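You operate a simulated robot arm through the tools that you are given. There is no shell and no other tool. Be economical: measure what you need, move in short steps, check, and stop when the job is done.

You run a simulated two-armed robot. Do the job below in one go: nothing can be reset, and whatever is moved stays where it is left.

TASK
Fetch the tee from the right end of the packing table and set it on the pane there. Turn the right regulator knob to 2 bar. Take the small sleeve from the service bench and put it on the left shelf of the air jet table. Take the catch pot on the service bench and put it away on the top of the sliding grate. Fetch the aluminium nut and set it on the right end of the packing table. Do these in any order. Set down upright: catch pot.

The check looks at the end state, three seconds after you hand in, the way a careful person would. Anything else that was tipped, shoved, dropped, spilled or broken makes it a failure.

THE ROBOT
Two 7-joint arms with three-finger grippers on one trunk, on a base that drives. Base frame: it is fixed to the floor where the robot stands at the start and does not move with it; the origin is under the middle of the robot, x ahead of it, y to its left, z up; the surface under the hand at the start is at about z = 0.76. Readings come in m, rad, newtons and seconds.
The left shoulder is at the start at [0.03, 0.124, 0.983], the right one opposite. With the tool pointing down near the work surface each hand reaches from about 0.1 to 0.78 m from the robot's upright axis, wherever it stands, measured 20 degrees to its own side. Places, roughly: aluminium nut (6x5x3 cm) [0.9, -1.4, 0.8]; catch pot [6.25, -1.5, 0.75]; left shelf of the air jet table [6.3, -4.3, 0.8]; pane (26x17x2 cm) [0.7, 0.4, 0.8]; right end of the packing table [0.8, 0.2, 0.8]; right regulator knob [0.2, -1.7, 0.4]; small sleeve (3x3x3 cm) [6, -1.8, 0.8]; tee (8x6x4 cm) [0.7, 0, 0.8]; top of the sliding grate [6.3, -4.9, 0.8]. Payload 2.2 kg a hand.
The tool frame of a hand sits at the grasp point between the pads (the TCP): z along the fingers, y along the line on which they close. The tips reach 0.028 m beyond it. Largest opening 0.102 m; the body of the gripper starts 0.071 m behind the TCP.
Orientation is told as [roll, pitch, yaw] about the base's x, y, z axes, in that order, counted from this pose: with the fingers straight down and closing along the base's y, the tool's x points along the base's -x, its y along +y and its z along -z.

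THE INTERFACE
- The arms move only by the tool servo_tool. It takes "left_deltas", "right_deltas" or both (then of equal length, played together; a hand with none holds still); each is a list of rows, each a list of 6 numbers: the shift along the tool's x, y, z in units of 30 mm (1.0 is 30 mm), then the turn, a rotation vector about the tool's x, y, z in units of 5 degrees (1.0 is 5 degrees). In form: [[dx, dy, dz, ax, ay, az], ...]. A call has 1 to 12 rows; each row shifts and turns the commanded pose from where the row before left it, along the tool's axes as they then stand. "left_jaw" and "right_jaw" are, for a hand that has rows, the gripper command, from -1 (fully open) to 1 (shut), values between in proportion, set as the call begins (left out, the last holds). A call with a number of a shift or a turn outside -1 to 1 is refused whole. Each row takes 0.2 s and may step no farther than 0.05 m and 0.15 rad from the row before; otherwise, or with a gripper value out of range, the whole call is refused. Where a pose cannot be reached the arm comes as near as it can. A force on the tool above 40 N (or 10 N above the force at the start of the call, whichever is more), or a blocked arm, ends the call early, and 0.2 s more pass. Each finger halts on what it meets, pressing with about 23 N; the grip force reading is that of the motor and also rises with nothing between the fingers. The clock runs only during rows and for 0.2 s after the last one: add rows that do not move to give the fingers time. The reply holds the time, the measured pose of the TCP, the force on the tool along the base axes, the opening and the grip force, in the units named above and with some noise, with the torque about the TCP (base axes, N m) and any sound that the robot's microphone picked up.
- Cameras (640 x 400 px; columns grow to the right, rows downward): "scene" is now at [0.0413, 0.0214, 1.6936]; the picture's right is [0.27, -0.96, 0.00], its down [-0.77, -0.22, -0.59] and it looks along [0.57, 0.16, -0.80] (base axes); focal length 272 px, centre (320, 200). "left" rides on the left gripper at [0.072, 0.038, -0.086] in its tool frame; the picture's right is [-0.46, 0.89, 0.00], its down [-0.60, -0.32, -0.73] and it looks along [-0.65, -0.34, 0.68] (tool axes); focal length 256 px, centre (320, 200). "right" rides on the right gripper at [0.069, 0.044, -0.086] in its tool frame; the picture's right is [-0.53, 0.85, 0.00], its down [-0.58, -0.36, -0.73] and it looks along [-0.62, -0.39, 0.68] (tool axes); focal length 256 px, centre (320, 200). There is no depth. A picture from a camera that has moved, and an enlarged one, comes with that camera's place and axes in the base frame and with its lens.
- get_image(camera): a new picture of that camera. It takes no simulated time.
- raise_lower(by): slides the trunk up (or, below 0, down) by that many m; the arms and the scene camera ride with it, the base frame stays. It gives what a move gives, with no picture.
- base_move(legs): drives the robot by 1 to 6 legs, each [ahead, left, turn to the left] in m, m and rad, along the robot's own axes; the way and the turn of a leg run together, so that a leg with both is an arc; at most 1.5 m and 3.142 rad a leg. The arms and the cameras ride along, it lands a little off, and it stops where it bumps. It gives what a move gives.
- turn_head(pan, tilt): turns the head with the scene camera to pan (to the left, within 2.496 rad either way) and tilt (down, from -0.506 to 1.204), counted from straight ahead of the robot. It gives what a move gives.
- inspect(camera, box): a new picture of the part [left, top, right, bottom] of that camera's present view, enlarged. It takes no simulated time.
- job_done(): hands the job in; it is judged then, once.

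Work in short steps. Places have to be worked out from the pictures, the camera data and where the tool is seen: move nearer, look again, correct. Check each grasp and each placing, and mend what went wrong. You have 165 turns and 138 pictures in all, those below and enlarged ones among them. Open the grippers and draw the arms clear of the work before you hand the job in, unless the task says otherwise.

The tools are called after "Emit:" as a command line: name --argument value ..., lists and objects as JSON in quotes. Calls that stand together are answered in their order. servo_tool: Moves the arms, as the interface text tells. Its arguments: {"type":"object","properties":{"left_deltas":{"type":"array"},"left_jaw":{"type":"number"},"right_deltas":{"type":"array"},"right_jaw":{"type":"number"}},"required":[]} The other tools are called the same way: raise_lower (by) slides the trunk up or down; base_move (legs) drives the base; turn_head (pan, tilt) turns the head that bears the scene camera; get_image (camera) takes a picture; inspect (camera, box) takes an enlarged picture of a part of a camera's view; job_done () hands the job in.

At the start:

```text
clock: 0.0
left_tcp_pos: [0.4459, 0.3495, 0.9965]
left_tcp_rot: [0.001, 0.0, -0.001]
left_force: [-0.3, -0.1, 0.1]
left_torque: [-0.01, -0.03, 0.0]
left_grip_width: 0.1022
left_gripper_force: 0.0
right_tcp_pos: [0.4157, -0.0445, 1.0242]
right_tcp_rot: [0.001, 0.001, 0.001]
right_force: [0.2, -0.1, 0.5]
right_torque: [-0.01, 0.02, 0.02]
right_grip_width: 0.1021
right_gripper_force: 0.1
trunk travel left (down, up): [-0.225, 0.315]
robot x, y, heading: [-0.002, -0.0013, -0.002]
head pan, tilt: [0.274, 0.934]
```

scene: 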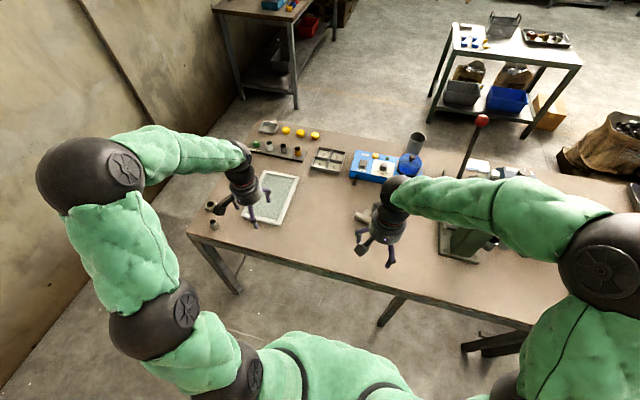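
right: 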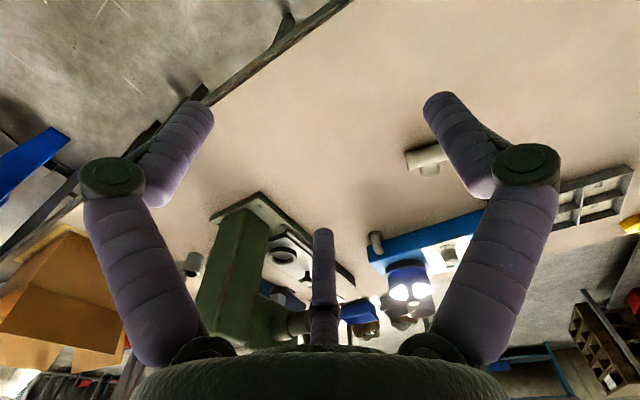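
left: 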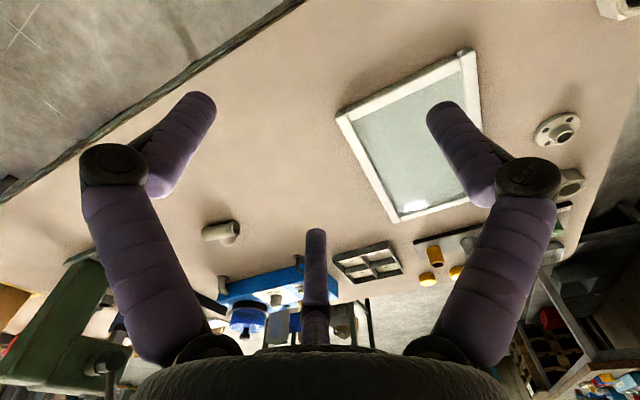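

The tee seems to lie just left of the right hand in the scene view. I look closer at the tee and the pane.

Emit:
inspect --camera "scene" --box '[180, 110, 440, 272]'

Emit:
inspect --camera "left" --box '[160, 160, 400, 310]'

```text
2.46 times, centred on (310, 191) of scene
camera zoom: at [0.0413, 0.0214, 1.6936], right [0.27, -0.96, 0.0], down [-0.77, -0.22, -0.59], along [0.57, 0.16, -0.8], focal length 668 px, centre (345, 222)
```

zoom: 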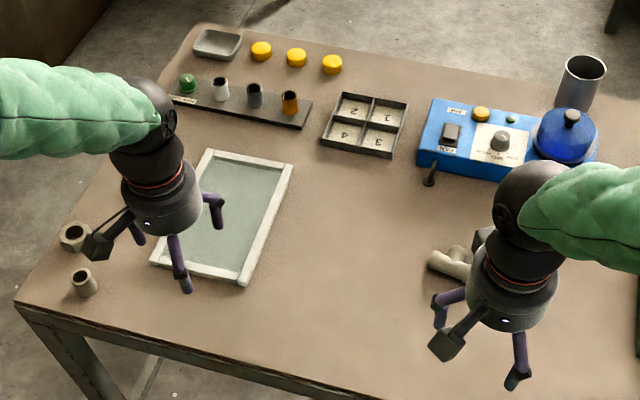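

```text
2.67 times, centred on (280, 235) of left
camera zoom: at [0.3734, 0.3871, 1.0824], right [0.46, 0.89, 0.0], down [0.6, -0.32, 0.73], along [0.65, -0.34, -0.68], focal length 683 px, centre (427, 107)
```

zoom: 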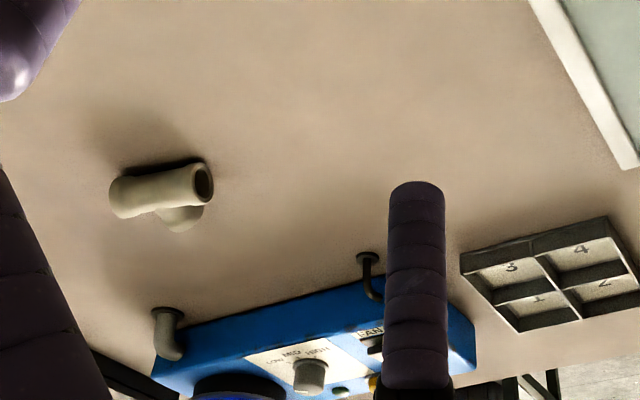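

The tee lies flat with its run roughly along y near [0.65, 0.02] and its branch pointing away. I move the right hand aside and bring the left hand above the tee.

Emit:
servo_tool --left_deltas '[[-0.72, -0.97, 0.2, 0, 0, 0], [-0.72, -0.97, 0.2, 0, 0, 0], [-0.72, -0.97, 0.2, 0, 0, 0], [-0.72, -0.97, 0.2, 0, 0, 0], [-0.72, -0.97, 0.2, 0, 0, 0], [-0.72, -0.97, 0.2, 0, 0, 0], [-0.72, -0.97, 0.2, 0, 0, 0], [-0.72, -0.97, 0.2, 0, 0, 0], [-0.72, -0.97, 0.2, 0, 0, 0], [-0.72, -0.97, 0.2, 0, 0, 0], [-0.72, -0.97, 0.2, 0, 0, 0], [0, 0, 0, 0, 0, 0]]' --right_deltas '[[0.3, -1, 0, 0, 0, 0], [0.3, -1, 0, 0, 0, 0], [0.3, -1, 0, 0, 0, 0], [0.3, -1, 0, 0, 0, 0], [0.3, -1, 0, 0, 0, 0], [0.3, -1, 0, 0, 0, 0], [0.3, -1, 0, 0, 0, 0], [0, 0, 0, 0, 0, 0], [0, 0, 0, 0, 0, 0], [0, 0, 0, 0, 0, 0], [0, 0, 0, 0, 0, 0], [0, 0, 0, 0, 0, 0]]'

Emit:
get_image --camera "left"

Emit:
inspect --camera "scene" --box '[180, 110, 440, 272]'

```text
clock: 2.6
left_tcp_pos: [0.6839, 0.0265, 0.9318]
left_tcp_rot: [0.001, -0.002, -0.001]
left_force: [0.5, 0.6, -0.2]
left_torque: [0.03, 0.02, 0.02]
left_grip_width: 0.102
left_gripper_force: 0.2
right_tcp_pos: [0.3508, -0.2551, 1.0254]
right_tcp_rot: [-0.001, -0.001, -0.001]
right_force: [-0.7, 0.3, 0.6]
right_torque: [0.0, -0.01, -0.02]
right_grip_width: 0.1023
right_gripper_force: 0.1
trunk travel left (down, up): [-0.225, 0.315]
robot x, y, heading: [0.0001, 0.0016, -0.001]
head pan, tilt: [0.274, 0.934]
```

```text
132 pictures are left
camera left: at [0.612, 0.0667, 1.0176], right [0.46, 0.89, 0.0], down [0.6, -0.32, 0.73], along [0.65, -0.34, -0.68], focal length 256 px, centre (320, 200)
```

left: 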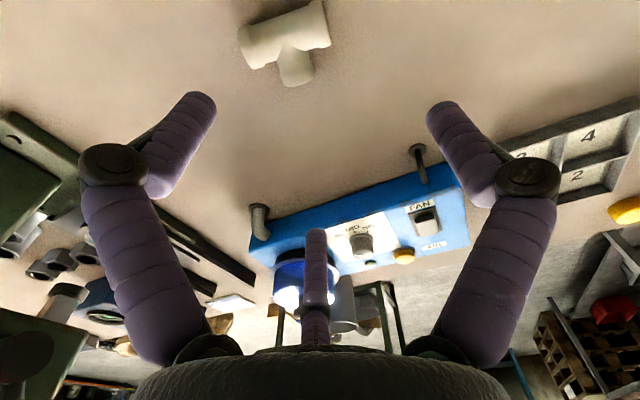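

```text
2.46 times, centred on (310, 191) of scene
camera zoom: at [0.0407, 0.022, 1.6937], right [0.27, -0.96, 0.0], down [-0.77, -0.22, -0.59], along [0.57, 0.16, -0.8], focal length 668 px, centre (345, 222)
```

zoom: 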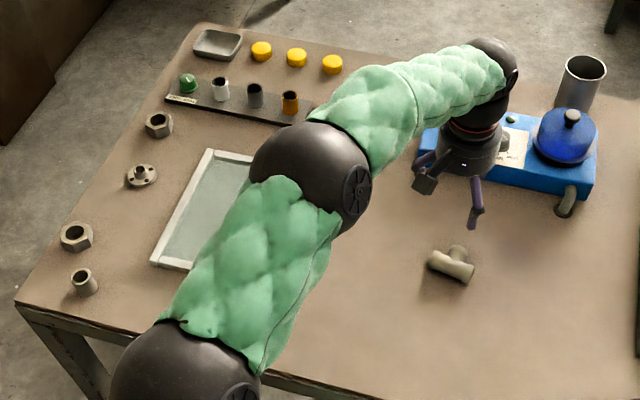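

The branch stub is centred near [0.683, 0.008] with the tee turned about -10°. I line up, turn and descend to z≈0.80 around the stub.

Emit:
servo_tool --left_deltas '[[0, -0.6, 0.4, 0, 0, 1], [0, 0, 0.5, 0, 0, 1], [0, 0, 0.8, 0, 0, 0], [0, 0, 0.8, 0, 0, 0], [0, 0, 0.8, 0, 0, 0], [0, 0, 0.8, 0, 0, 0], [0, 0, 0.3, 0, 0, 0], [0, 0, 0, 0, 0, 0]]'

Emit:
get_image --camera "left"

Emit:
inspect --camera "scene" --box '[280, 150, 440, 250]'

```text
clock: 4.4
left_tcp_pos: [0.6836, 0.0116, 0.7993]
left_tcp_rot: [0.001, -0.002, -0.175]
left_force: [0.2, 0.6, -0.2]
left_torque: [-0.02, 0.02, 0.0]
left_grip_width: 0.102
left_gripper_force: 0.1
right_tcp_pos: [0.3512, -0.2553, 1.0252]
right_tcp_rot: [-0.001, -0.001, -0.001]
right_force: [0.1, 0.2, -0.1]
right_torque: [-0.02, 0.0, -0.02]
right_grip_width: 0.1022
right_gripper_force: 0.0
trunk travel left (down, up): [-0.225, 0.315]
robot x, y, heading: [0.001, 0.0001, -0.001]
head pan, tilt: [0.274, 0.934]
```

```text
130 pictures are left
camera left: at [0.6195, 0.0616, 0.8857], right [0.61, 0.79, 0.0], down [0.54, -0.42, 0.73], along [0.58, -0.45, -0.68], focal length 256 px, centre (320, 200)
```

left: 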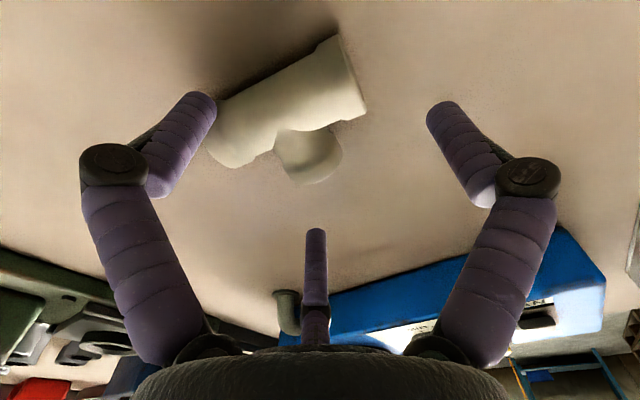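

```text
4.00 times, centred on (360, 200) of scene
camera zoom: at [0.0413, 0.0213, 1.6936], right [0.27, -0.96, 0.0], down [-0.77, -0.22, -0.59], along [0.57, 0.16, -0.8], focal length 1086 px, centre (160, 200)
```

zoom: 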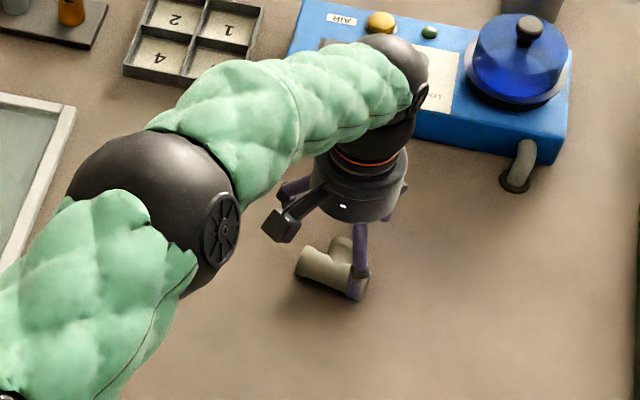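

The wrist view shows three prongs spaced about 120°, which doesn't fit the plain two-finger description, and one prong is right beside the run. I raise the hand and half close it in the air to see how the prongs really move.

Emit:
servo_tool --left_deltas '[[0, 0, -1, 0, 0, 0], [0, 0, -1, 0, 0, 0], [0, 0, -1, 0, 0, 0], [0, 0, -1, 0, 0, 0], [0, 0, 0, 0, 0, 0], [0, 0, 0, 0, 0, 0]]'

Emit:
servo_tool --left_deltas '[[0, 0, 0, 0, 0, 0], [0, 0, 0, 0, 0, 0], [0, 0, 0, 0, 0, 0]]' --left_jaw 0.4

Emit:
get_image --camera "left"

Emit:
inspect --camera "scene" --box '[280, 130, 440, 230]'

```text
clock: 5.8
left_tcp_pos: [0.6849, 0.0096, 0.9165]
left_tcp_rot: [0.0, -0.002, -0.176]
left_force: [0.4, 0.0, 0.0]
left_torque: [-0.01, 0.02, -0.01]
left_grip_width: 0.1021
left_gripper_force: 0.0
right_tcp_pos: [0.3502, -0.2554, 1.0243]
right_tcp_rot: [0.0, 0.001, 0.001]
right_force: [-0.4, -0.1, -0.8]
right_torque: [0.03, 0.01, 0.03]
right_grip_width: 0.1022
right_gripper_force: 0.0
trunk travel left (down, up): [-0.225, 0.315]
robot x, y, heading: [-0.0006, 0.002, 0.001]
head pan, tilt: [0.274, 0.934]
```

```text
clock: 6.6
left_tcp_pos: [0.6842, 0.0117, 0.9172]
left_tcp_rot: [-0.001, -0.001, -0.172]
left_force: [0.1, -0.1, 0.2]
left_torque: [0.02, 0.0, 0.02]
left_grip_width: 0.0304
left_gripper_force: 0.0
right_tcp_pos: [0.352, -0.2544, 1.0256]
right_tcp_rot: [-0.001, 0.0, 0.001]
right_force: [-0.8, 0.2, 0.1]
right_torque: [0.03, 0.0, -0.01]
right_grip_width: 0.102
right_gripper_force: 0.0
trunk travel left (down, up): [-0.225, 0.315]
robot x, y, heading: [-0.0004, 0.0012, -0.001]
head pan, tilt: [0.274, 0.934]
```

```text
128 pictures are left
camera left: at [0.6199, 0.0613, 1.0031], right [0.61, 0.79, 0.0], down [0.54, -0.42, 0.73], along [0.58, -0.45, -0.68], focal length 256 px, centre (320, 200)
```

left: 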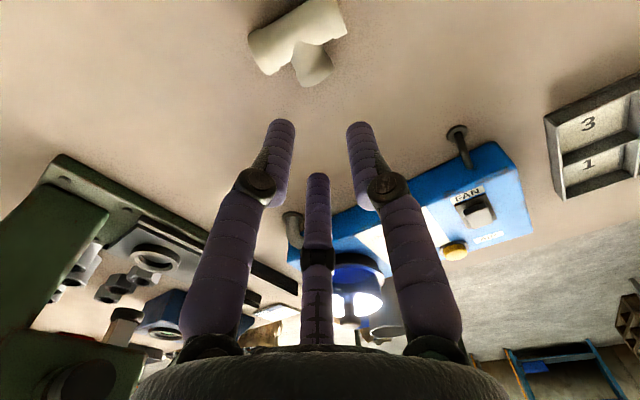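

```text
4.00 times, centred on (360, 180) of scene
camera zoom: at [0.0413, 0.0212, 1.6936], right [0.27, -0.96, 0.0], down [-0.77, -0.22, -0.59], along [0.57, 0.16, -0.8], focal length 1086 px, centre (160, 280)
```

zoom: 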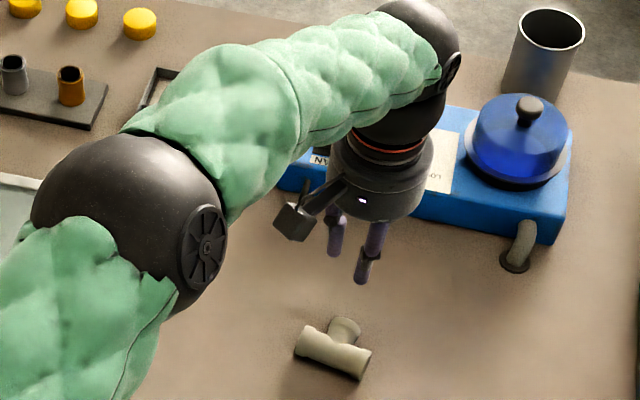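

It closes like a concentric three-jaw chuck: one finger at tool +y, two at ±x on the -y side. I turn the hand 90° so the single finger goes behind the run and the pair straddle the branch; rotating in the air first with jaw open.

Emit:
servo_tool --left_deltas '[[0, 0, 0, 0, 0, -1], [0, 0, 0, 0, 0, -1], [0, 0, 0, 0, 0, -1], [0, 0, 0, 0, 0, -1], [0, 0, 0, 0, 0, -1], [0, 0, 0, 0, 0, -1], [0, 0, 0, 0, 0, -1], [0, 0, 0, 0, 0, -1], [0, 0, 0, 0, 0, -1], [0, 0, 0, 0, 0, -1], [0, 0, 0, 0, 0, -1], [0, 0, 0, 0, 0, -1]]' --left_jaw -1

Emit:
servo_tool --left_deltas '[[0, 0, 0, 0, 0, -1], [0, 0, 0, 0, 0, -1], [0, 0, 0, 0, 0, -1], [0, 0, 0, 0, 0, -1], [0, 0, 0, 0, 0, -1], [0, 0, 0, 0, 0, -1], [0, 0, 0, 0, 0, 0]]'

Emit:
get_image --camera "left"

Emit:
get_image --camera "scene"

```text
clock: 9.2
left_tcp_pos: [0.6826, 0.0092, 0.919]
left_tcp_rot: [-0.002, -0.001, 0.874]
left_force: [-0.4, 0.4, -0.2]
left_torque: [-0.03, 0.0, -0.02]
left_grip_width: 0.102
left_gripper_force: 0.1
right_tcp_pos: [0.3502, -0.2551, 1.0255]
right_tcp_rot: [0.0, 0.0, 0.0]
right_force: [0.0, 0.4, -0.8]
right_torque: [-0.01, 0.01, -0.01]
right_grip_width: 0.1017
right_gripper_force: 0.0
trunk travel left (down, up): [-0.225, 0.315]
robot x, y, heading: [0.0022, -0.0012, -0.005]
head pan, tilt: [0.274, 0.934]
```

```text
clock: 10.8
left_tcp_pos: [0.6831, 0.0108, 0.9183]
left_tcp_rot: [-0.003, 0.0, 1.398]
left_force: [0.2, 0.1, -0.9]
left_torque: [0.0, -0.01, 0.0]
left_grip_width: 0.1021
left_gripper_force: 0.0
right_tcp_pos: [0.3508, -0.2555, 1.0247]
right_tcp_rot: [-0.001, 0.001, 0.0]
right_force: [0.3, 0.2, 0.0]
right_torque: [-0.01, 0.0, 0.0]
right_grip_width: 0.1021
right_gripper_force: 0.0
trunk travel left (down, up): [-0.225, 0.315]
robot x, y, heading: [-0.0, 0.0013, -0.001]
head pan, tilt: [0.274, 0.934]
```

```text
126 pictures are left
camera left: at [0.6336, -0.0535, 1.0052], right [-0.79, 0.61, 0.0], down [0.41, 0.54, 0.73], along [0.45, 0.58, -0.68], focal length 256 px, centre (320, 200)
```

left: 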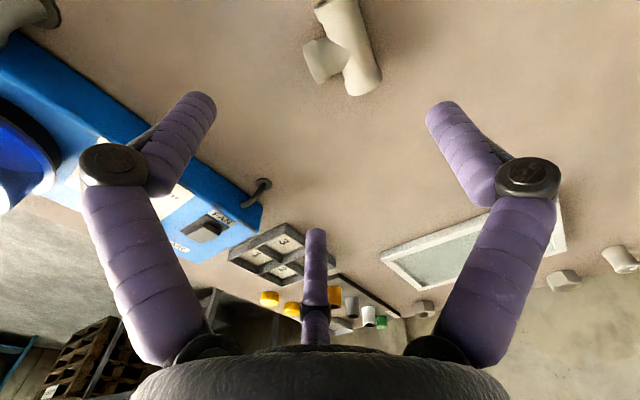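

```text
125 pictures are left
camera scene: at [0.0413, 0.0212, 1.6936], right [0.27, -0.96, 0.0], down [-0.77, -0.22, -0.59], along [0.57, 0.16, -0.8], focal length 272 px, centre (320, 200)
```

scene: 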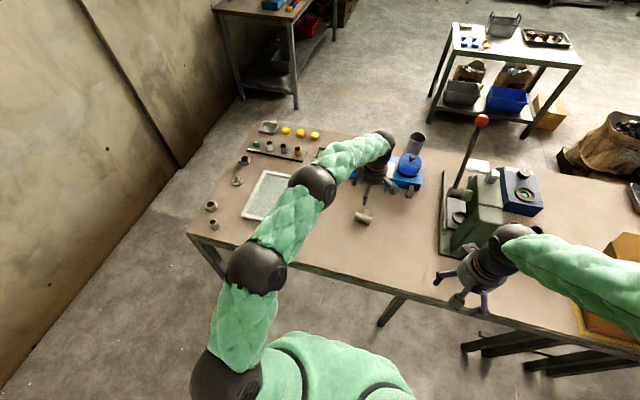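

Tee run centre ≈[0.657, 0.016]; I shift about 16 mm back along tool y and descend to z≈0.795.

Emit:
servo_tool --left_deltas '[[0, 0.54, 0.4, 0, 0, 0], [0, 0, 0.8, 0, 0, 0], [0, 0, 0.8, 0, 0, 0], [0, 0, 0.8, 0, 0, 0], [0, 0, 0.7, 0, 0, 0], [0, 0, 0.6, 0, 0, 0], [0, 0, 0, 0, 0, 0]]'

Emit:
get_image --camera "left"

```text
clock: 12.4
left_tcp_pos: [0.6678, 0.0129, 0.7966]
left_tcp_rot: [-0.001, -0.001, 1.397]
left_force: [0.3, 0.5, 0.9]
left_torque: [-0.03, 0.0, 0.01]
left_grip_width: 0.102
left_gripper_force: 0.1
right_tcp_pos: [0.3515, -0.256, 1.0257]
right_tcp_rot: [0.001, 0.0, 0.0]
right_force: [-0.6, -0.2, 0.1]
right_torque: [0.03, 0.02, 0.01]
right_grip_width: 0.1022
right_gripper_force: 0.1
trunk travel left (down, up): [-0.225, 0.315]
robot x, y, heading: [0.0014, -0.0005, 0.002]
head pan, tilt: [0.274, 0.934]
```

```text
124 pictures are left
camera left: at [0.618, -0.0515, 0.8827], right [-0.79, 0.61, 0.0], down [0.42, 0.54, 0.73], along [0.45, 0.58, -0.68], focal length 256 px, centre (320, 200)
```

left: 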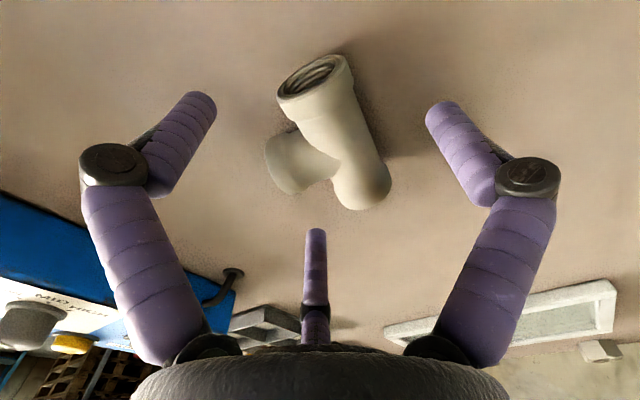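

The tee sits well between the three fingers. Close.

Emit:
servo_tool --left_deltas '[[0, 0, 0, 0, 0, 0], [0, 0, 0, 0, 0, 0], [0, 0, 0, 0, 0, 0], [0, 0, 0, 0, 0, 0]]' --left_jaw 1

Emit:
get_image --camera "left"

```text
clock: 13.4
left_tcp_pos: [0.6675, 0.0116, 0.7969]
left_tcp_rot: [-0.002, 0.0, 1.397]
left_force: [-0.8, 0.6, 1.5]
left_torque: [0.07, -0.05, 0.04]
left_grip_width: 0.0458
left_gripper_force: 23.0
right_tcp_pos: [0.3515, -0.2547, 1.0263]
right_tcp_rot: [0.001, 0.001, 0.0]
right_force: [-0.1, -0.1, -0.2]
right_torque: [0.0, 0.0, -0.02]
right_grip_width: 0.1019
right_gripper_force: 0.0
trunk travel left (down, up): [-0.225, 0.315]
robot x, y, heading: [-0.002, 0.001, -0.001]
head pan, tilt: [0.274, 0.934]
```

```text
123 pictures are left
camera left: at [0.6179, -0.0516, 0.8829], right [-0.79, 0.61, 0.0], down [0.42, 0.54, 0.73], along [0.45, 0.58, -0.68], focal length 256 px, centre (320, 200)
```

left: 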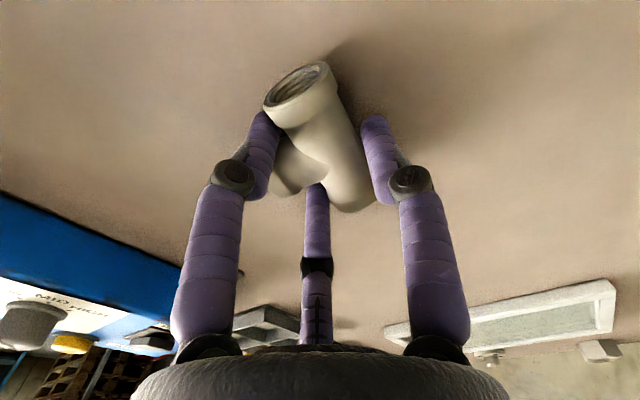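

Held at 46 mm. Lift 10 cm and carry toward the pane centre ≈[0.651, 0.409].

Emit:
servo_tool --left_deltas '[[0, 0, -0.8, 0, 0, 0], [0, 0, -1, 0, 0, 0], [0, 0, -1, 0, 0, 0], [-0.6, 0.13, -0.5, 0, 0, 0], [-1, 0.22, 0, 0, 0, 0], [-1, 0.22, 0, 0, 0, 0], [-1, 0.22, 0, 0, 0, 0], [-1, 0.22, 0, 0, 0, 0], [-1, 0.22, 0, 0, 0, 0], [-1, 0.22, 0, 0, 0, 0], [-1, 0.22, 0, 0, 0, 0], [-1, 0.22, 0, 0, 0, 0]]'

Emit:
servo_tool --left_deltas '[[-1, 0.22, 0, 0, 0, 0], [-1, 0.22, 0, 0, 0, 0], [-1, 0.22, 0, 0, 0, 0], [-1, 0.22, 0, 0, 0, 0], [-0.3, 0.06, 0, 0, 0, 0], [0, 0, 0, 0, 0, 0]]'

Emit:
get_image --camera "left"

Emit:
get_image --camera "scene"

```text
clock: 16.0
left_tcp_pos: [0.6572, 0.2785, 0.8956]
left_tcp_rot: [-0.002, 0.001, 1.396]
left_force: [0.8, 0.6, -2.8]
left_torque: [0.0, -0.02, -0.01]
left_grip_width: 0.0459
left_gripper_force: 22.7
right_tcp_pos: [0.3521, -0.2537, 1.025]
right_tcp_rot: [-0.001, 0.0, -0.001]
right_force: [0.5, -0.1, -0.4]
right_torque: [-0.02, 0.0, 0.02]
right_grip_width: 0.1017
right_gripper_force: 0.1
trunk travel left (down, up): [-0.225, 0.315]
robot x, y, heading: [0.0009, -0.003, -0.002]
head pan, tilt: [0.274, 0.934]
```

```text
clock: 17.4
left_tcp_pos: [0.652, 0.4085, 0.8933]
left_tcp_rot: [-0.002, 0.0, 1.397]
left_force: [0.0, -0.8, -3.1]
left_torque: [0.01, -0.03, 0.02]
left_grip_width: 0.0458
left_gripper_force: 22.8
right_tcp_pos: [0.352, -0.256, 1.0259]
right_tcp_rot: [-0.001, -0.001, 0.0]
right_force: [0.3, 0.1, 0.0]
right_torque: [0.0, 0.0, 0.0]
right_grip_width: 0.1021
right_gripper_force: 0.0
trunk travel left (down, up): [-0.225, 0.315]
robot x, y, heading: [-0.0042, 0.0019, -0.003]
head pan, tilt: [0.274, 0.934]
```

```text
122 pictures are left
camera left: at [0.602, 0.3448, 0.9797], right [-0.79, 0.61, 0.0], down [0.42, 0.54, 0.73], along [0.45, 0.58, -0.68], focal length 256 px, centre (320, 200)
```

left: 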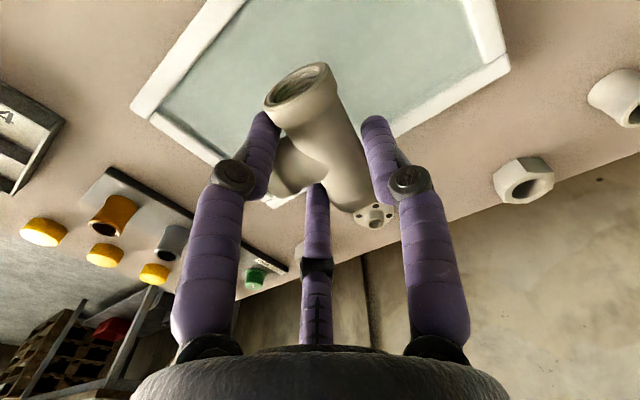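

```text
121 pictures are left
camera scene: at [0.0416, 0.0216, 1.6936], right [0.27, -0.96, 0.0], down [-0.77, -0.22, -0.59], along [0.57, 0.16, -0.8], focal length 272 px, centre (320, 200)
```

scene: 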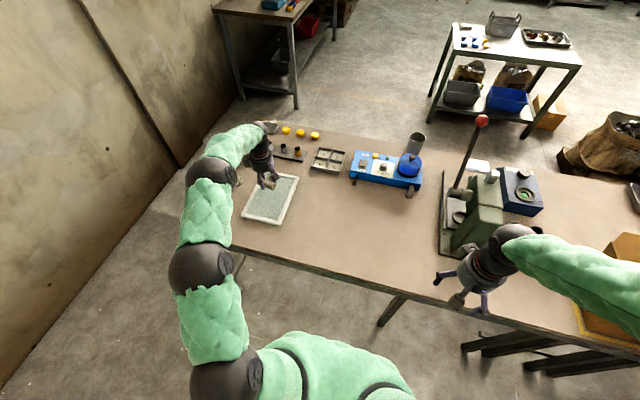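

The tee is over the pane's centre (corners give centre ≈[0.66, 0.41]). Lower gently until touch.

Emit:
servo_tool --left_deltas '[[0.1, 0, 0.6, 0, 0, 0], [0, 0, 0.6, 0, 0, 0], [0, 0, 0.6, 0, 0, 0], [0, 0, 0.4, 0, 0, 0], [0, 0, 0.1, 0, 0, 0], [0, 0, 0.1, 0, 0, 0], [0, 0, 0.0, 0, 0, 0]]'

Emit:
inspect --camera "scene" --box '[220, 130, 348, 210]'

```text
clock: 19.0
left_tcp_pos: [0.651, 0.4068, 0.8225]
left_tcp_rot: [-0.003, 0.001, 1.396]
left_force: [0.7, 0.9, -3.3]
left_torque: [0.05, -0.01, -0.02]
left_grip_width: 0.0455
left_gripper_force: 22.8
right_tcp_pos: [0.3518, -0.2547, 1.0248]
right_tcp_rot: [0.0, 0.0, 0.003]
right_force: [0.1, -0.4, 0.5]
right_torque: [0.0, 0.04, 0.0]
right_grip_width: 0.102
right_gripper_force: 0.1
trunk travel left (down, up): [-0.225, 0.315]
robot x, y, heading: [0.0005, -0.0031, -0.005]
head pan, tilt: [0.274, 0.934]
```

```text
5.00 times, centred on (284, 170) of scene
camera zoom: at [0.0415, 0.0216, 1.6936], right [0.27, -0.96, 0.0], down [-0.77, -0.22, -0.59], along [0.57, 0.16, -0.8], focal length 1358 px, centre (500, 350)
```

zoom: 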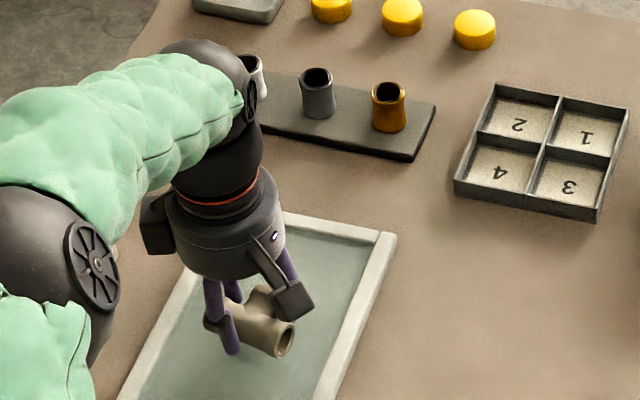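

Not touching yet (only the weight reads). Continue down in 2 mm steps.

Emit:
servo_tool --left_deltas '[[0, 0, 0.07, 0, 0, 0], [0, 0, 0.07, 0, 0, 0], [0, 0, 0.07, 0, 0, 0], [0, 0, 0, 0, 0, 0]]'

```text
clock: 20.0
left_tcp_pos: [0.6516, 0.4071, 0.8161]
left_tcp_rot: [-0.001, 0.001, 1.396]
left_force: [0.2, 0.9, -2.5]
left_torque: [-0.02, 0.0, 0.01]
left_grip_width: 0.0458
left_gripper_force: 23.0
right_tcp_pos: [0.3521, -0.2549, 1.0255]
right_tcp_rot: [-0.002, 0.0, 0.0]
right_force: [0.7, -0.5, -0.3]
right_torque: [-0.01, 0.0, 0.0]
right_grip_width: 0.102
right_gripper_force: 0.0
trunk travel left (down, up): [-0.225, 0.315]
robot x, y, heading: [0.0009, -0.0017, 0.002]
head pan, tilt: [0.274, 0.934]
```

Emit:
servo_tool --left_deltas '[[0, 0, 0.06, 0, 0, 0], [0, 0, 0.06, 0, 0, 0], [0, 0, 0.06, 0, 0, 0], [0, 0, 0.06, 0, 0, 0], [0, 0, 0, 0, 0, 0]]'

```text
clock: 21.2
left_tcp_pos: [0.6506, 0.4053, 0.8127]
left_tcp_rot: [-0.005, -0.004, 1.398]
left_force: [1.5, -1.8, 20.5]
left_torque: [-0.53, 0.19, 0.05]
left_grip_width: 0.0461
left_gripper_force: 22.9
right_tcp_pos: [0.3512, -0.2565, 1.025]
right_tcp_rot: [0.001, -0.001, 0.001]
right_force: [-0.2, 1.0, -0.2]
right_torque: [-0.02, -0.01, -0.04]
right_grip_width: 0.102
right_gripper_force: 0.0
trunk travel left (down, up): [-0.225, 0.315]
robot x, y, heading: [0.0006, -0.0004, -0.0]
head pan, tilt: [0.274, 0.934]
```

Contact felt. I ease up about 4 mm of command, open partly, then look.

Emit:
servo_tool --left_deltas '[[0, 0, -0.11, 0, 0, 0], [0, 0, 0, 0, 0, 0]]'

Emit:
servo_tool --left_deltas '[[0, 0, 0, 0, 0, 0], [0, 0, 0, 0, 0, 0], [0, 0, 0, 0, 0, 0]]' --left_jaw -1

Emit:
get_image --camera "left"

```text
clock: 21.8
left_tcp_pos: [0.65, 0.4076, 0.8111]
left_tcp_rot: [-0.004, -0.002, 1.396]
left_force: [3.8, 0.0, 11.8]
left_torque: [0.12, -0.2, -0.05]
left_grip_width: 0.0459
left_gripper_force: 22.9
right_tcp_pos: [0.3516, -0.2548, 1.0255]
right_tcp_rot: [0.002, 0.0, 0.001]
right_force: [0.5, -0.5, 0.5]
right_torque: [-0.03, 0.01, 0.0]
right_grip_width: 0.1023
right_gripper_force: 0.1
trunk travel left (down, up): [-0.225, 0.315]
robot x, y, heading: [0.0014, -0.0007, 0.002]
head pan, tilt: [0.274, 0.934]
```

```text
clock: 22.6
left_tcp_pos: [0.6501, 0.4055, 0.8123]
left_tcp_rot: [-0.002, -0.001, 1.395]
left_force: [0.1, -0.1, 0.2]
left_torque: [0.01, -0.01, 0.02]
left_grip_width: 0.1021
left_gripper_force: 0.1
right_tcp_pos: [0.3506, -0.2553, 1.0252]
right_tcp_rot: [0.0, 0.0, 0.0]
right_force: [-0.4, 0.3, -0.6]
right_torque: [-0.02, 0.0, 0.0]
right_grip_width: 0.1022
right_gripper_force: 0.2
trunk travel left (down, up): [-0.225, 0.315]
robot x, y, heading: [-0.0008, -0.0012, -0.003]
head pan, tilt: [0.274, 0.934]
```

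```text
119 pictures are left
camera left: at [0.5999, 0.342, 0.8981], right [-0.79, 0.61, 0.0], down [0.42, 0.54, 0.73], along [0.45, 0.58, -0.68], focal length 256 px, centre (320, 200)
```

left: 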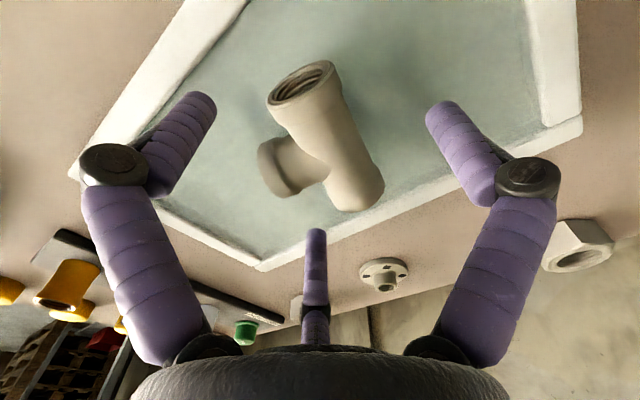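

The tee rests on the glass. Lift straight up and draw the left hand back.

Emit:
servo_tool --left_deltas '[[0, 0, -0.6, 0, 0, 0], [0, 0, -1, 0, 0, 0], [0, 0, -1, 0, 0, 0], [0, 0, -1, 0, 0, 0], [0, 0, -1, 0, 0, 0], [0, 0, -1, 0, 0, 0], [0, 0, -1, 0, 0, 0], [0, 1, 0, 0, 0, 0.9], [0, 1, 0, 0, 0, 0.9], [0, 1, 0, 0, 0, 0.9], [0, 1, 0, 0, 0, 0.9], [0, 1, 0, 0, 0, 0.9]]'

Emit:
servo_tool --left_deltas '[[0.2, 1, 0, 0, 0, 1], [0.3, 0.9, 0, 0, 0, 1], [0.4, 0.9, 0, 0, 0, 1], [0.5, 0.8, 0, 0, 0, 1], [0, 0, 0, 0, 0, 1], [0, 0, 0, 0, 0, 1], [0, 0, 0, 0, 0, 1], [0, 0, 0, 0, 0, 1], [0, 0, 0, 0, 0, 1], [0, 0, 0, 0, 0, 1], [0, 0, 0, 0, 0, 1]]'

Emit:
turn_head --pan -0.9 --tilt 0.6

Emit:
get_image --camera "scene"

```text
clock: 25.2
left_tcp_pos: [0.5071, 0.4562, 1.0101]
left_tcp_rot: [-0.004, -0.001, 1.003]
left_force: [0.4, -0.9, -0.1]
left_torque: [-0.01, -0.05, 0.0]
left_grip_width: 0.1021
left_gripper_force: 0.0
right_tcp_pos: [0.3525, -0.2556, 1.0258]
right_tcp_rot: [0.0, 0.001, 0.001]
right_force: [0.1, -0.4, 0.6]
right_torque: [-0.01, -0.03, 0.0]
right_grip_width: 0.1019
right_gripper_force: 0.0
trunk travel left (down, up): [-0.225, 0.315]
robot x, y, heading: [0.0024, 0.0033, -0.002]
head pan, tilt: [0.274, 0.934]
```

```text
clock: 27.6
left_tcp_pos: [0.3988, 0.4918, 1.0101]
left_tcp_rot: [0.001, -0.002, 0.044]
left_force: [0.4, 0.9, -0.5]
left_torque: [-0.03, 0.03, -0.04]
left_grip_width: 0.1018
left_gripper_force: 0.2
right_tcp_pos: [0.3521, -0.255, 1.0256]
right_tcp_rot: [0.001, 0.0, 0.0]
right_force: [-0.6, 0.5, 0.5]
right_torque: [-0.01, 0.04, 0.0]
right_grip_width: 0.1019
right_gripper_force: 0.0
trunk travel left (down, up): [-0.225, 0.315]
robot x, y, heading: [-0.0033, -0.0014, -0.006]
head pan, tilt: [0.274, 0.934]
```

```text
clock: 29.0
left_tcp_pos: [0.3973, 0.4924, 1.0087]
left_tcp_rot: [0.001, 0.0, 0.043]
left_force: [-0.2, -0.8, 0.4]
left_torque: [0.0, 0.0, -0.01]
left_grip_width: 0.102
left_gripper_force: 0.0
right_tcp_pos: [0.352, -0.255, 1.0246]
right_tcp_rot: [0.001, 0.002, -0.001]
right_force: [0.3, -0.5, 0.9]
right_torque: [-0.03, 0.0, -0.01]
right_grip_width: 0.1022
right_gripper_force: 0.1
trunk travel left (down, up): [-0.225, 0.315]
robot x, y, heading: [0.0064, -0.0005, -0.003]
head pan, tilt: [-0.901, 0.6]
```

```text
118 pictures are left
camera scene: at [0.0253, -0.0677, 1.7209], right [-0.78, -0.62, 0.0], down [-0.35, 0.44, -0.82], along [0.51, -0.65, -0.57], focal length 272 px, centre (320, 200)
```

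scene: 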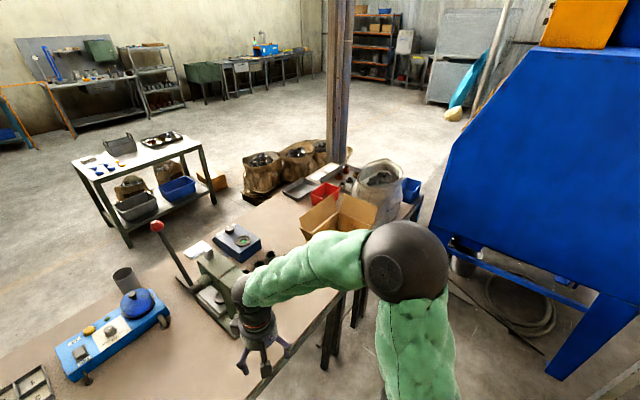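

Now I look further right for the nut and the regulator.

Emit:
inspect --camera "scene" --box '[260, 140, 500, 290]'

Emit:
turn_head --pan -1.5 --tilt 0.7

Emit:
get_image --camera "scene"

```text
2.67 times, centred on (380, 215) of scene
camera zoom: at [0.0253, -0.0677, 1.7209], right [-0.78, -0.62, 0.0], down [-0.35, 0.44, -0.82], along [0.51, -0.65, -0.57], focal length 724 px, centre (160, 160)
```

zoom: 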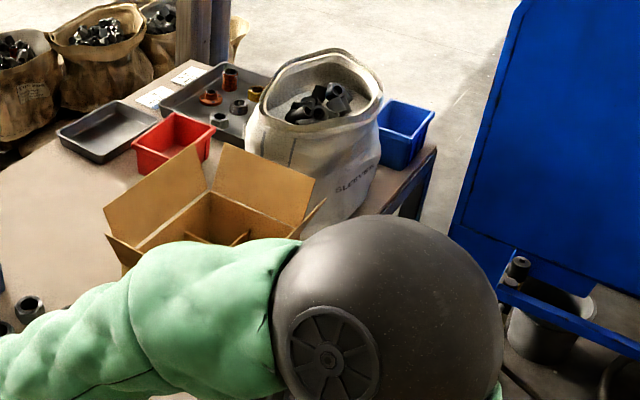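

```text
clock: 30.0
left_tcp_pos: [0.3983, 0.4925, 1.0095]
left_tcp_rot: [0.0, -0.004, 0.042]
left_force: [0.0, 0.1, -0.4]
left_torque: [-0.01, -0.03, -0.01]
left_grip_width: 0.102
left_gripper_force: 0.1
right_tcp_pos: [0.3519, -0.2541, 1.0259]
right_tcp_rot: [-0.001, 0.001, 0.0]
right_force: [-0.1, 0.6, 0.4]
right_torque: [0.0, 0.03, -0.02]
right_grip_width: 0.1016
right_gripper_force: 0.1
trunk travel left (down, up): [-0.225, 0.315]
robot x, y, heading: [-0.0006, 0.0025, 0.005]
head pan, tilt: [-1.499, 0.7]
```

```text
116 pictures are left
camera scene: at [-0.0235, -0.0833, 1.7123], right [-1.0, -0.07, 0.0], down [-0.05, 0.64, -0.77], along [0.06, -0.76, -0.64], focal length 272 px, centre (320, 200)
```

scene: 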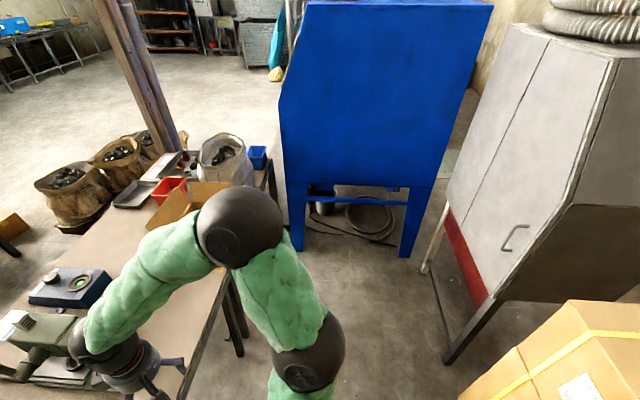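

The regulator should project to about (306,195), near the blue cabinet's left leg. I zoom there.

Emit:
inspect --camera "scene" --box '[262, 160, 422, 260]'

Emit:
inspect --camera "scene" --box '[110, 120, 302, 240]'

```text
4.00 times, centred on (342, 210) of scene
camera zoom: at [-0.0235, -0.0833, 1.7123], right [-1.0, -0.07, 0.0], down [-0.05, 0.64, -0.77], along [0.06, -0.76, -0.64], focal length 1086 px, centre (232, 160)
```

zoom: 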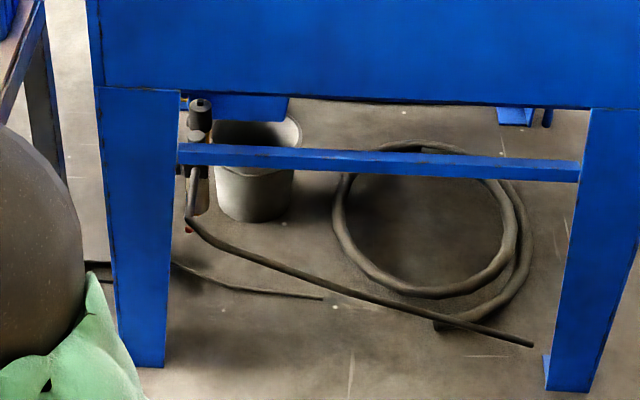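

```text
3.33 times, centred on (206, 180) of scene
camera zoom: at [-0.0235, -0.0833, 1.7123], right [-1.0, -0.07, 0.0], down [-0.05, 0.64, -0.77], along [0.06, -0.76, -0.64], focal length 905 px, centre (700, 267)
```

zoom: 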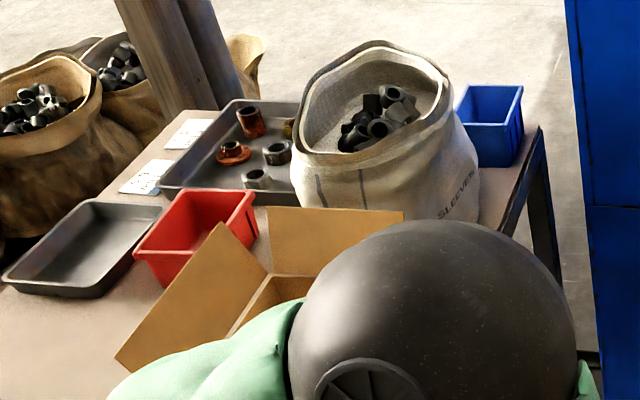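

The regulator is a vertical filter/regulator unit behind the cabinet's left front leg, with a black knob on top. Before driving, I tuck the left hand close so it doesn't sweep over the press, then drive right.

Emit:
servo_tool --left_deltas '[[0.7, -0.95, 0, 0, 0, 0], [0.7, -0.95, 0, 0, 0, 0], [0.7, -0.95, 0, 0, 0, 0], [0.7, -0.95, 0, 0, 0, 0], [0.7, -0.95, 0, 0, 0, 0], [0.7, -0.95, 0, 0, 0, 0], [0.7, -0.95, 0, 0, 0, 0], [0, 0, 0, 0, 0, 0]]' --right_deltas '[[0.5, 0, 0, 0, 0, 0], [0.5, 0, 0, 0, 0, 0], [0.5, 0, 0, 0, 0, 0], [0.5, 0, 0, 0, 0, 0], [0.5, 0, 0, 0, 0, 0], [0.5, 0, 0, 0, 0, 0], [0.5, 0, 0, 0, 0, 0], [0, 0, 0, 0, 0, 0]]'

Emit:
base_move --legs '[[-0.15, -0.4, 0], [0, 0, -1.2], [0.3, 0, 0]]'

Emit:
turn_head --pan -0.1 --tilt 0.6

Emit:
get_image --camera "scene"

```text
clock: 31.8
left_tcp_pos: [0.2619, 0.287, 1.0102]
left_tcp_rot: [0.0, -0.001, 0.044]
left_force: [-0.1, 1.2, -0.1]
left_torque: [-0.04, 0.0, -0.03]
left_grip_width: 0.102
left_gripper_force: 0.1
right_tcp_pos: [0.2474, -0.2549, 1.0241]
right_tcp_rot: [-0.001, 0.001, 0.001]
right_force: [0.2, 0.1, 0.0]
right_torque: [-0.01, -0.01, 0.0]
right_grip_width: 0.1021
right_gripper_force: 0.0
trunk travel left (down, up): [-0.225, 0.315]
robot x, y, heading: [0.0015, -0.0014, -0.001]
head pan, tilt: [-1.499, 0.7]
```

```text
clock: 39.1
left_tcp_pos: [0.3103, -0.8306, 1.0095]
left_tcp_rot: [-0.002, -0.002, -1.181]
left_force: [0.7, -0.5, 0.3]
left_torque: [0.05, 0.0, 0.01]
left_grip_width: 0.102
left_gripper_force: 0.0
right_tcp_pos: [-0.2033, -0.9999, 1.0247]
right_tcp_rot: [0.002, 0.003, -1.226]
right_force: [0.1, -1.3, -0.2]
right_torque: [0.0, 0.02, -0.02]
right_grip_width: 0.1018
right_gripper_force: 0.1
trunk travel left (down, up): [-0.225, 0.315]
robot x, y, heading: [-0.0458, -0.6832, -1.225]
head pan, tilt: [-1.499, 0.7]
```

```text
clock: 40.6
left_tcp_pos: [0.313, -0.8308, 1.0102]
left_tcp_rot: [0.0, -0.002, -1.18]
left_force: [-0.5, -0.5, -0.3]
left_torque: [0.01, -0.01, 0.02]
left_grip_width: 0.1021
left_gripper_force: 0.0
right_tcp_pos: [-0.2039, -1.0013, 1.0242]
right_tcp_rot: [0.0, 0.0, -1.225]
right_force: [0.0, 0.3, 0.4]
right_torque: [-0.02, 0.0, -0.07]
right_grip_width: 0.102
right_gripper_force: 0.1
trunk travel left (down, up): [-0.225, 0.315]
robot x, y, heading: [-0.0478, -0.6811, -1.225]
head pan, tilt: [-0.099, 0.6]
```

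```text
113 pictures are left
camera scene: at [-0.0357, -0.7374, 1.7209], right [-0.97, -0.24, 0.0], down [-0.14, 0.55, -0.83], along [0.2, -0.8, -0.56], focal length 272 px, centre (320, 200)
```

scene: 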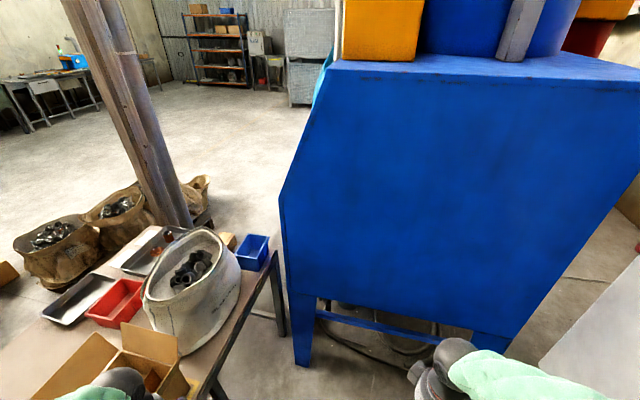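

The blue cabinet's regulator and the nut are best reached from the table's far side (the gap between cabinet and table is only ~15 cm). I drive back around the table's left end: first turn to face +y and advance.

Emit:
base_move --legs '[[-0.1, 0, 0], [0, 0, 1.4], [0, 0, 1.396], [1.3, 0, 0]]'

Emit:
turn_head --pan -0.5 --tilt 0.6

Emit:
get_image --camera "scene"

```text
clock: 54.6
left_tcp_pos: [-0.3053, 0.9627, 1.0104]
left_tcp_rot: [-0.001, -0.002, 1.567]
left_force: [-0.2, 0.3, 0.2]
left_torque: [-0.01, 0.04, 0.0]
left_grip_width: 0.102
left_gripper_force: 0.0
right_tcp_pos: [0.2343, 0.923, 1.0234]
right_tcp_rot: [0.001, -0.001, 1.524]
right_force: [0.5, -0.2, 0.0]
right_torque: [-0.03, -0.03, 0.0]
right_grip_width: 0.1018
right_gripper_force: 0.0
trunk travel left (down, up): [-0.225, 0.315]
robot x, y, heading: [-0.0322, 0.6891, 1.52]
head pan, tilt: [-0.099, 0.6]
```

```text
clock: 55.5
left_tcp_pos: [-0.3045, 0.9635, 1.0096]
left_tcp_rot: [0.0, -0.003, 1.567]
left_force: [0.1, -0.4, -0.5]
left_torque: [-0.01, -0.01, -0.01]
left_grip_width: 0.1022
left_gripper_force: 0.1
right_tcp_pos: [0.2353, 0.9219, 1.0236]
right_tcp_rot: [-0.001, 0.001, 1.524]
right_force: [0.1, -0.1, 0.2]
right_torque: [0.01, 0.01, 0.01]
right_grip_width: 0.1018
right_gripper_force: 0.0
trunk travel left (down, up): [-0.225, 0.315]
robot x, y, heading: [-0.03, 0.6903, 1.524]
head pan, tilt: [-0.499, 0.6]
```

```text
112 pictures are left
camera scene: at [0.0132, 0.735, 1.7209], right [0.86, -0.52, 0.0], down [-0.29, -0.48, -0.83], along [0.43, 0.71, -0.56], focal length 272 px, centre (320, 200)
```

scene: 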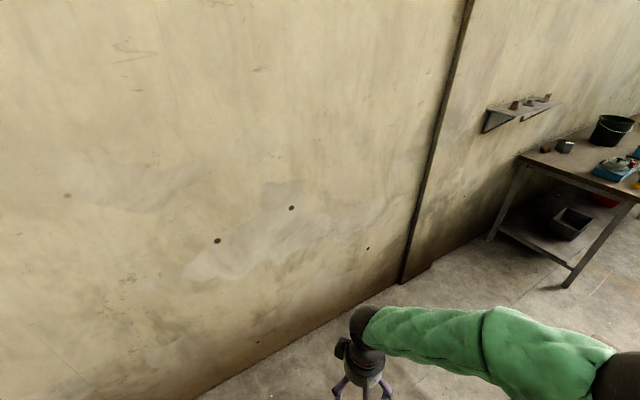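

The wall is at y≈1.6 and the table ends at ≈0.7, so y≈1.13 is the lane. Advance, turn to face +x and go through.

Emit:
base_move --legs '[[0.43, 0, 0], [0, 0, -1.524], [1.0, 0, 0]]'

Emit:
turn_head --pan -0.6 --tilt 0.6

Emit:
get_image --camera "scene"

```text
clock: 66.6
left_tcp_pos: [1.2451, 1.4037, 1.0093]
left_tcp_rot: [0.0, -0.001, 0.054]
left_force: [0.0, 0.4, -0.6]
left_torque: [0.02, 0.01, 0.02]
left_grip_width: 0.102
left_gripper_force: 0.1
right_tcp_pos: [1.2346, 0.8628, 1.0236]
right_tcp_rot: [-0.002, 0.001, 0.013]
right_force: [0.7, 0.2, 0.1]
right_torque: [-0.01, 0.0, 0.01]
right_grip_width: 0.1021
right_gripper_force: 0.1
trunk travel left (down, up): [-0.225, 0.315]
robot x, y, heading: [0.9843, 1.1169, 0.009]
head pan, tilt: [-0.499, 0.6]
```

```text
clock: 67.2
left_tcp_pos: [1.2446, 1.4041, 1.0105]
left_tcp_rot: [0.0, -0.002, 0.054]
left_force: [1.0, 0.0, -0.8]
left_torque: [-0.02, 0.02, -0.02]
left_grip_width: 0.1019
left_gripper_force: 0.0
right_tcp_pos: [1.2347, 0.8619, 1.0238]
right_tcp_rot: [0.001, 0.0, 0.009]
right_force: [0.6, 0.3, 0.0]
right_torque: [0.02, 0.04, -0.02]
right_grip_width: 0.102
right_gripper_force: 0.1
trunk travel left (down, up): [-0.225, 0.315]
robot x, y, heading: [0.9835, 1.1122, 0.016]
head pan, tilt: [-0.6, 0.6]
```

```text
111 pictures are left
camera scene: at [1.0286, 1.0661, 1.7209], right [-0.56, -0.83, 0.0], down [-0.47, 0.31, -0.83], along [0.69, -0.46, -0.56], focal length 272 px, centre (320, 200)
```

scene: 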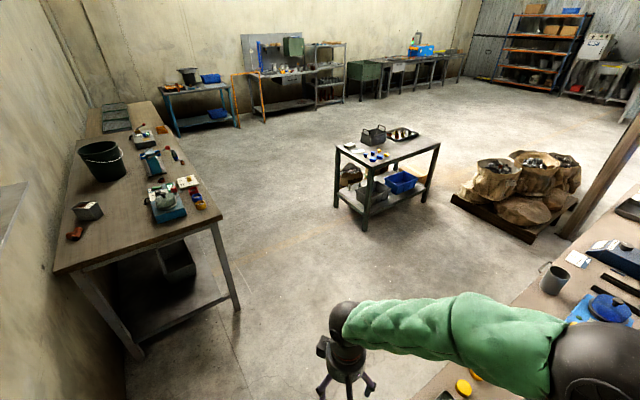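

The far aisle is clear at x≈1.7. I drive there, turn to face -y and go along to y≈-1.0.

Emit:
base_move --legs '[[0.72, 0, 0], [0, 0, -1.587], [1.1, 0, 0], [1.0, 0, 0]]'

Emit:
turn_head --pan -0.7 --tilt 0.5

Emit:
get_image --camera "scene"

```text
clock: 69.8
left_tcp_pos: [1.6485, 1.3938, 1.001]
left_tcp_rot: [-0.009, 0.039, 0.04]
left_force: [0.1, 0.1, -0.4]
left_torque: [0.02, 0.01, -0.01]
left_grip_width: 0.1019
left_gripper_force: 0.0
right_tcp_pos: [1.658, 0.8615, 1.0228]
right_tcp_rot: [0.004, 0.0, 0.012]
right_force: [-0.5, -0.5, 0.5]
right_torque: [-0.02, 0.0, -0.03]
right_grip_width: 0.1022
right_gripper_force: 0.2
trunk travel left (down, up): [-0.225, 0.315]
robot x, y, heading: [1.4102, 1.1142, 0.009]
head pan, tilt: [-0.6, 0.6]
stopped in leg 1: the robot was blocked; the commanded pose is now the measured one
```

```text
clock: 70.5
left_tcp_pos: [1.6498, 1.3942, 1.0017]
left_tcp_rot: [-0.007, 0.038, 0.043]
left_force: [0.3, -0.5, -0.1]
left_torque: [-0.01, 0.01, 0.01]
left_grip_width: 0.1021
left_gripper_force: 0.1
right_tcp_pos: [1.6568, 0.8627, 1.0214]
right_tcp_rot: [0.005, 0.001, 0.015]
right_force: [-0.3, 0.0, -0.6]
right_torque: [-0.01, -0.01, 0.02]
right_grip_width: 0.102
right_gripper_force: 0.0
trunk travel left (down, up): [-0.225, 0.315]
robot x, y, heading: [1.4086, 1.1172, 0.017]
head pan, tilt: [-0.7, 0.499]
```

```text
110 pictures are left
camera scene: at [1.4471, 1.0532, 1.7295], right [-0.63, -0.77, 0.0], down [-0.37, 0.31, -0.88], along [0.68, -0.55, -0.48], focal length 272 px, centre (320, 200)
```

scene: 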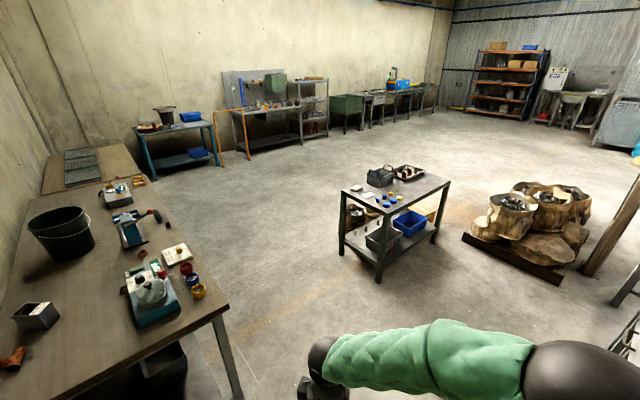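

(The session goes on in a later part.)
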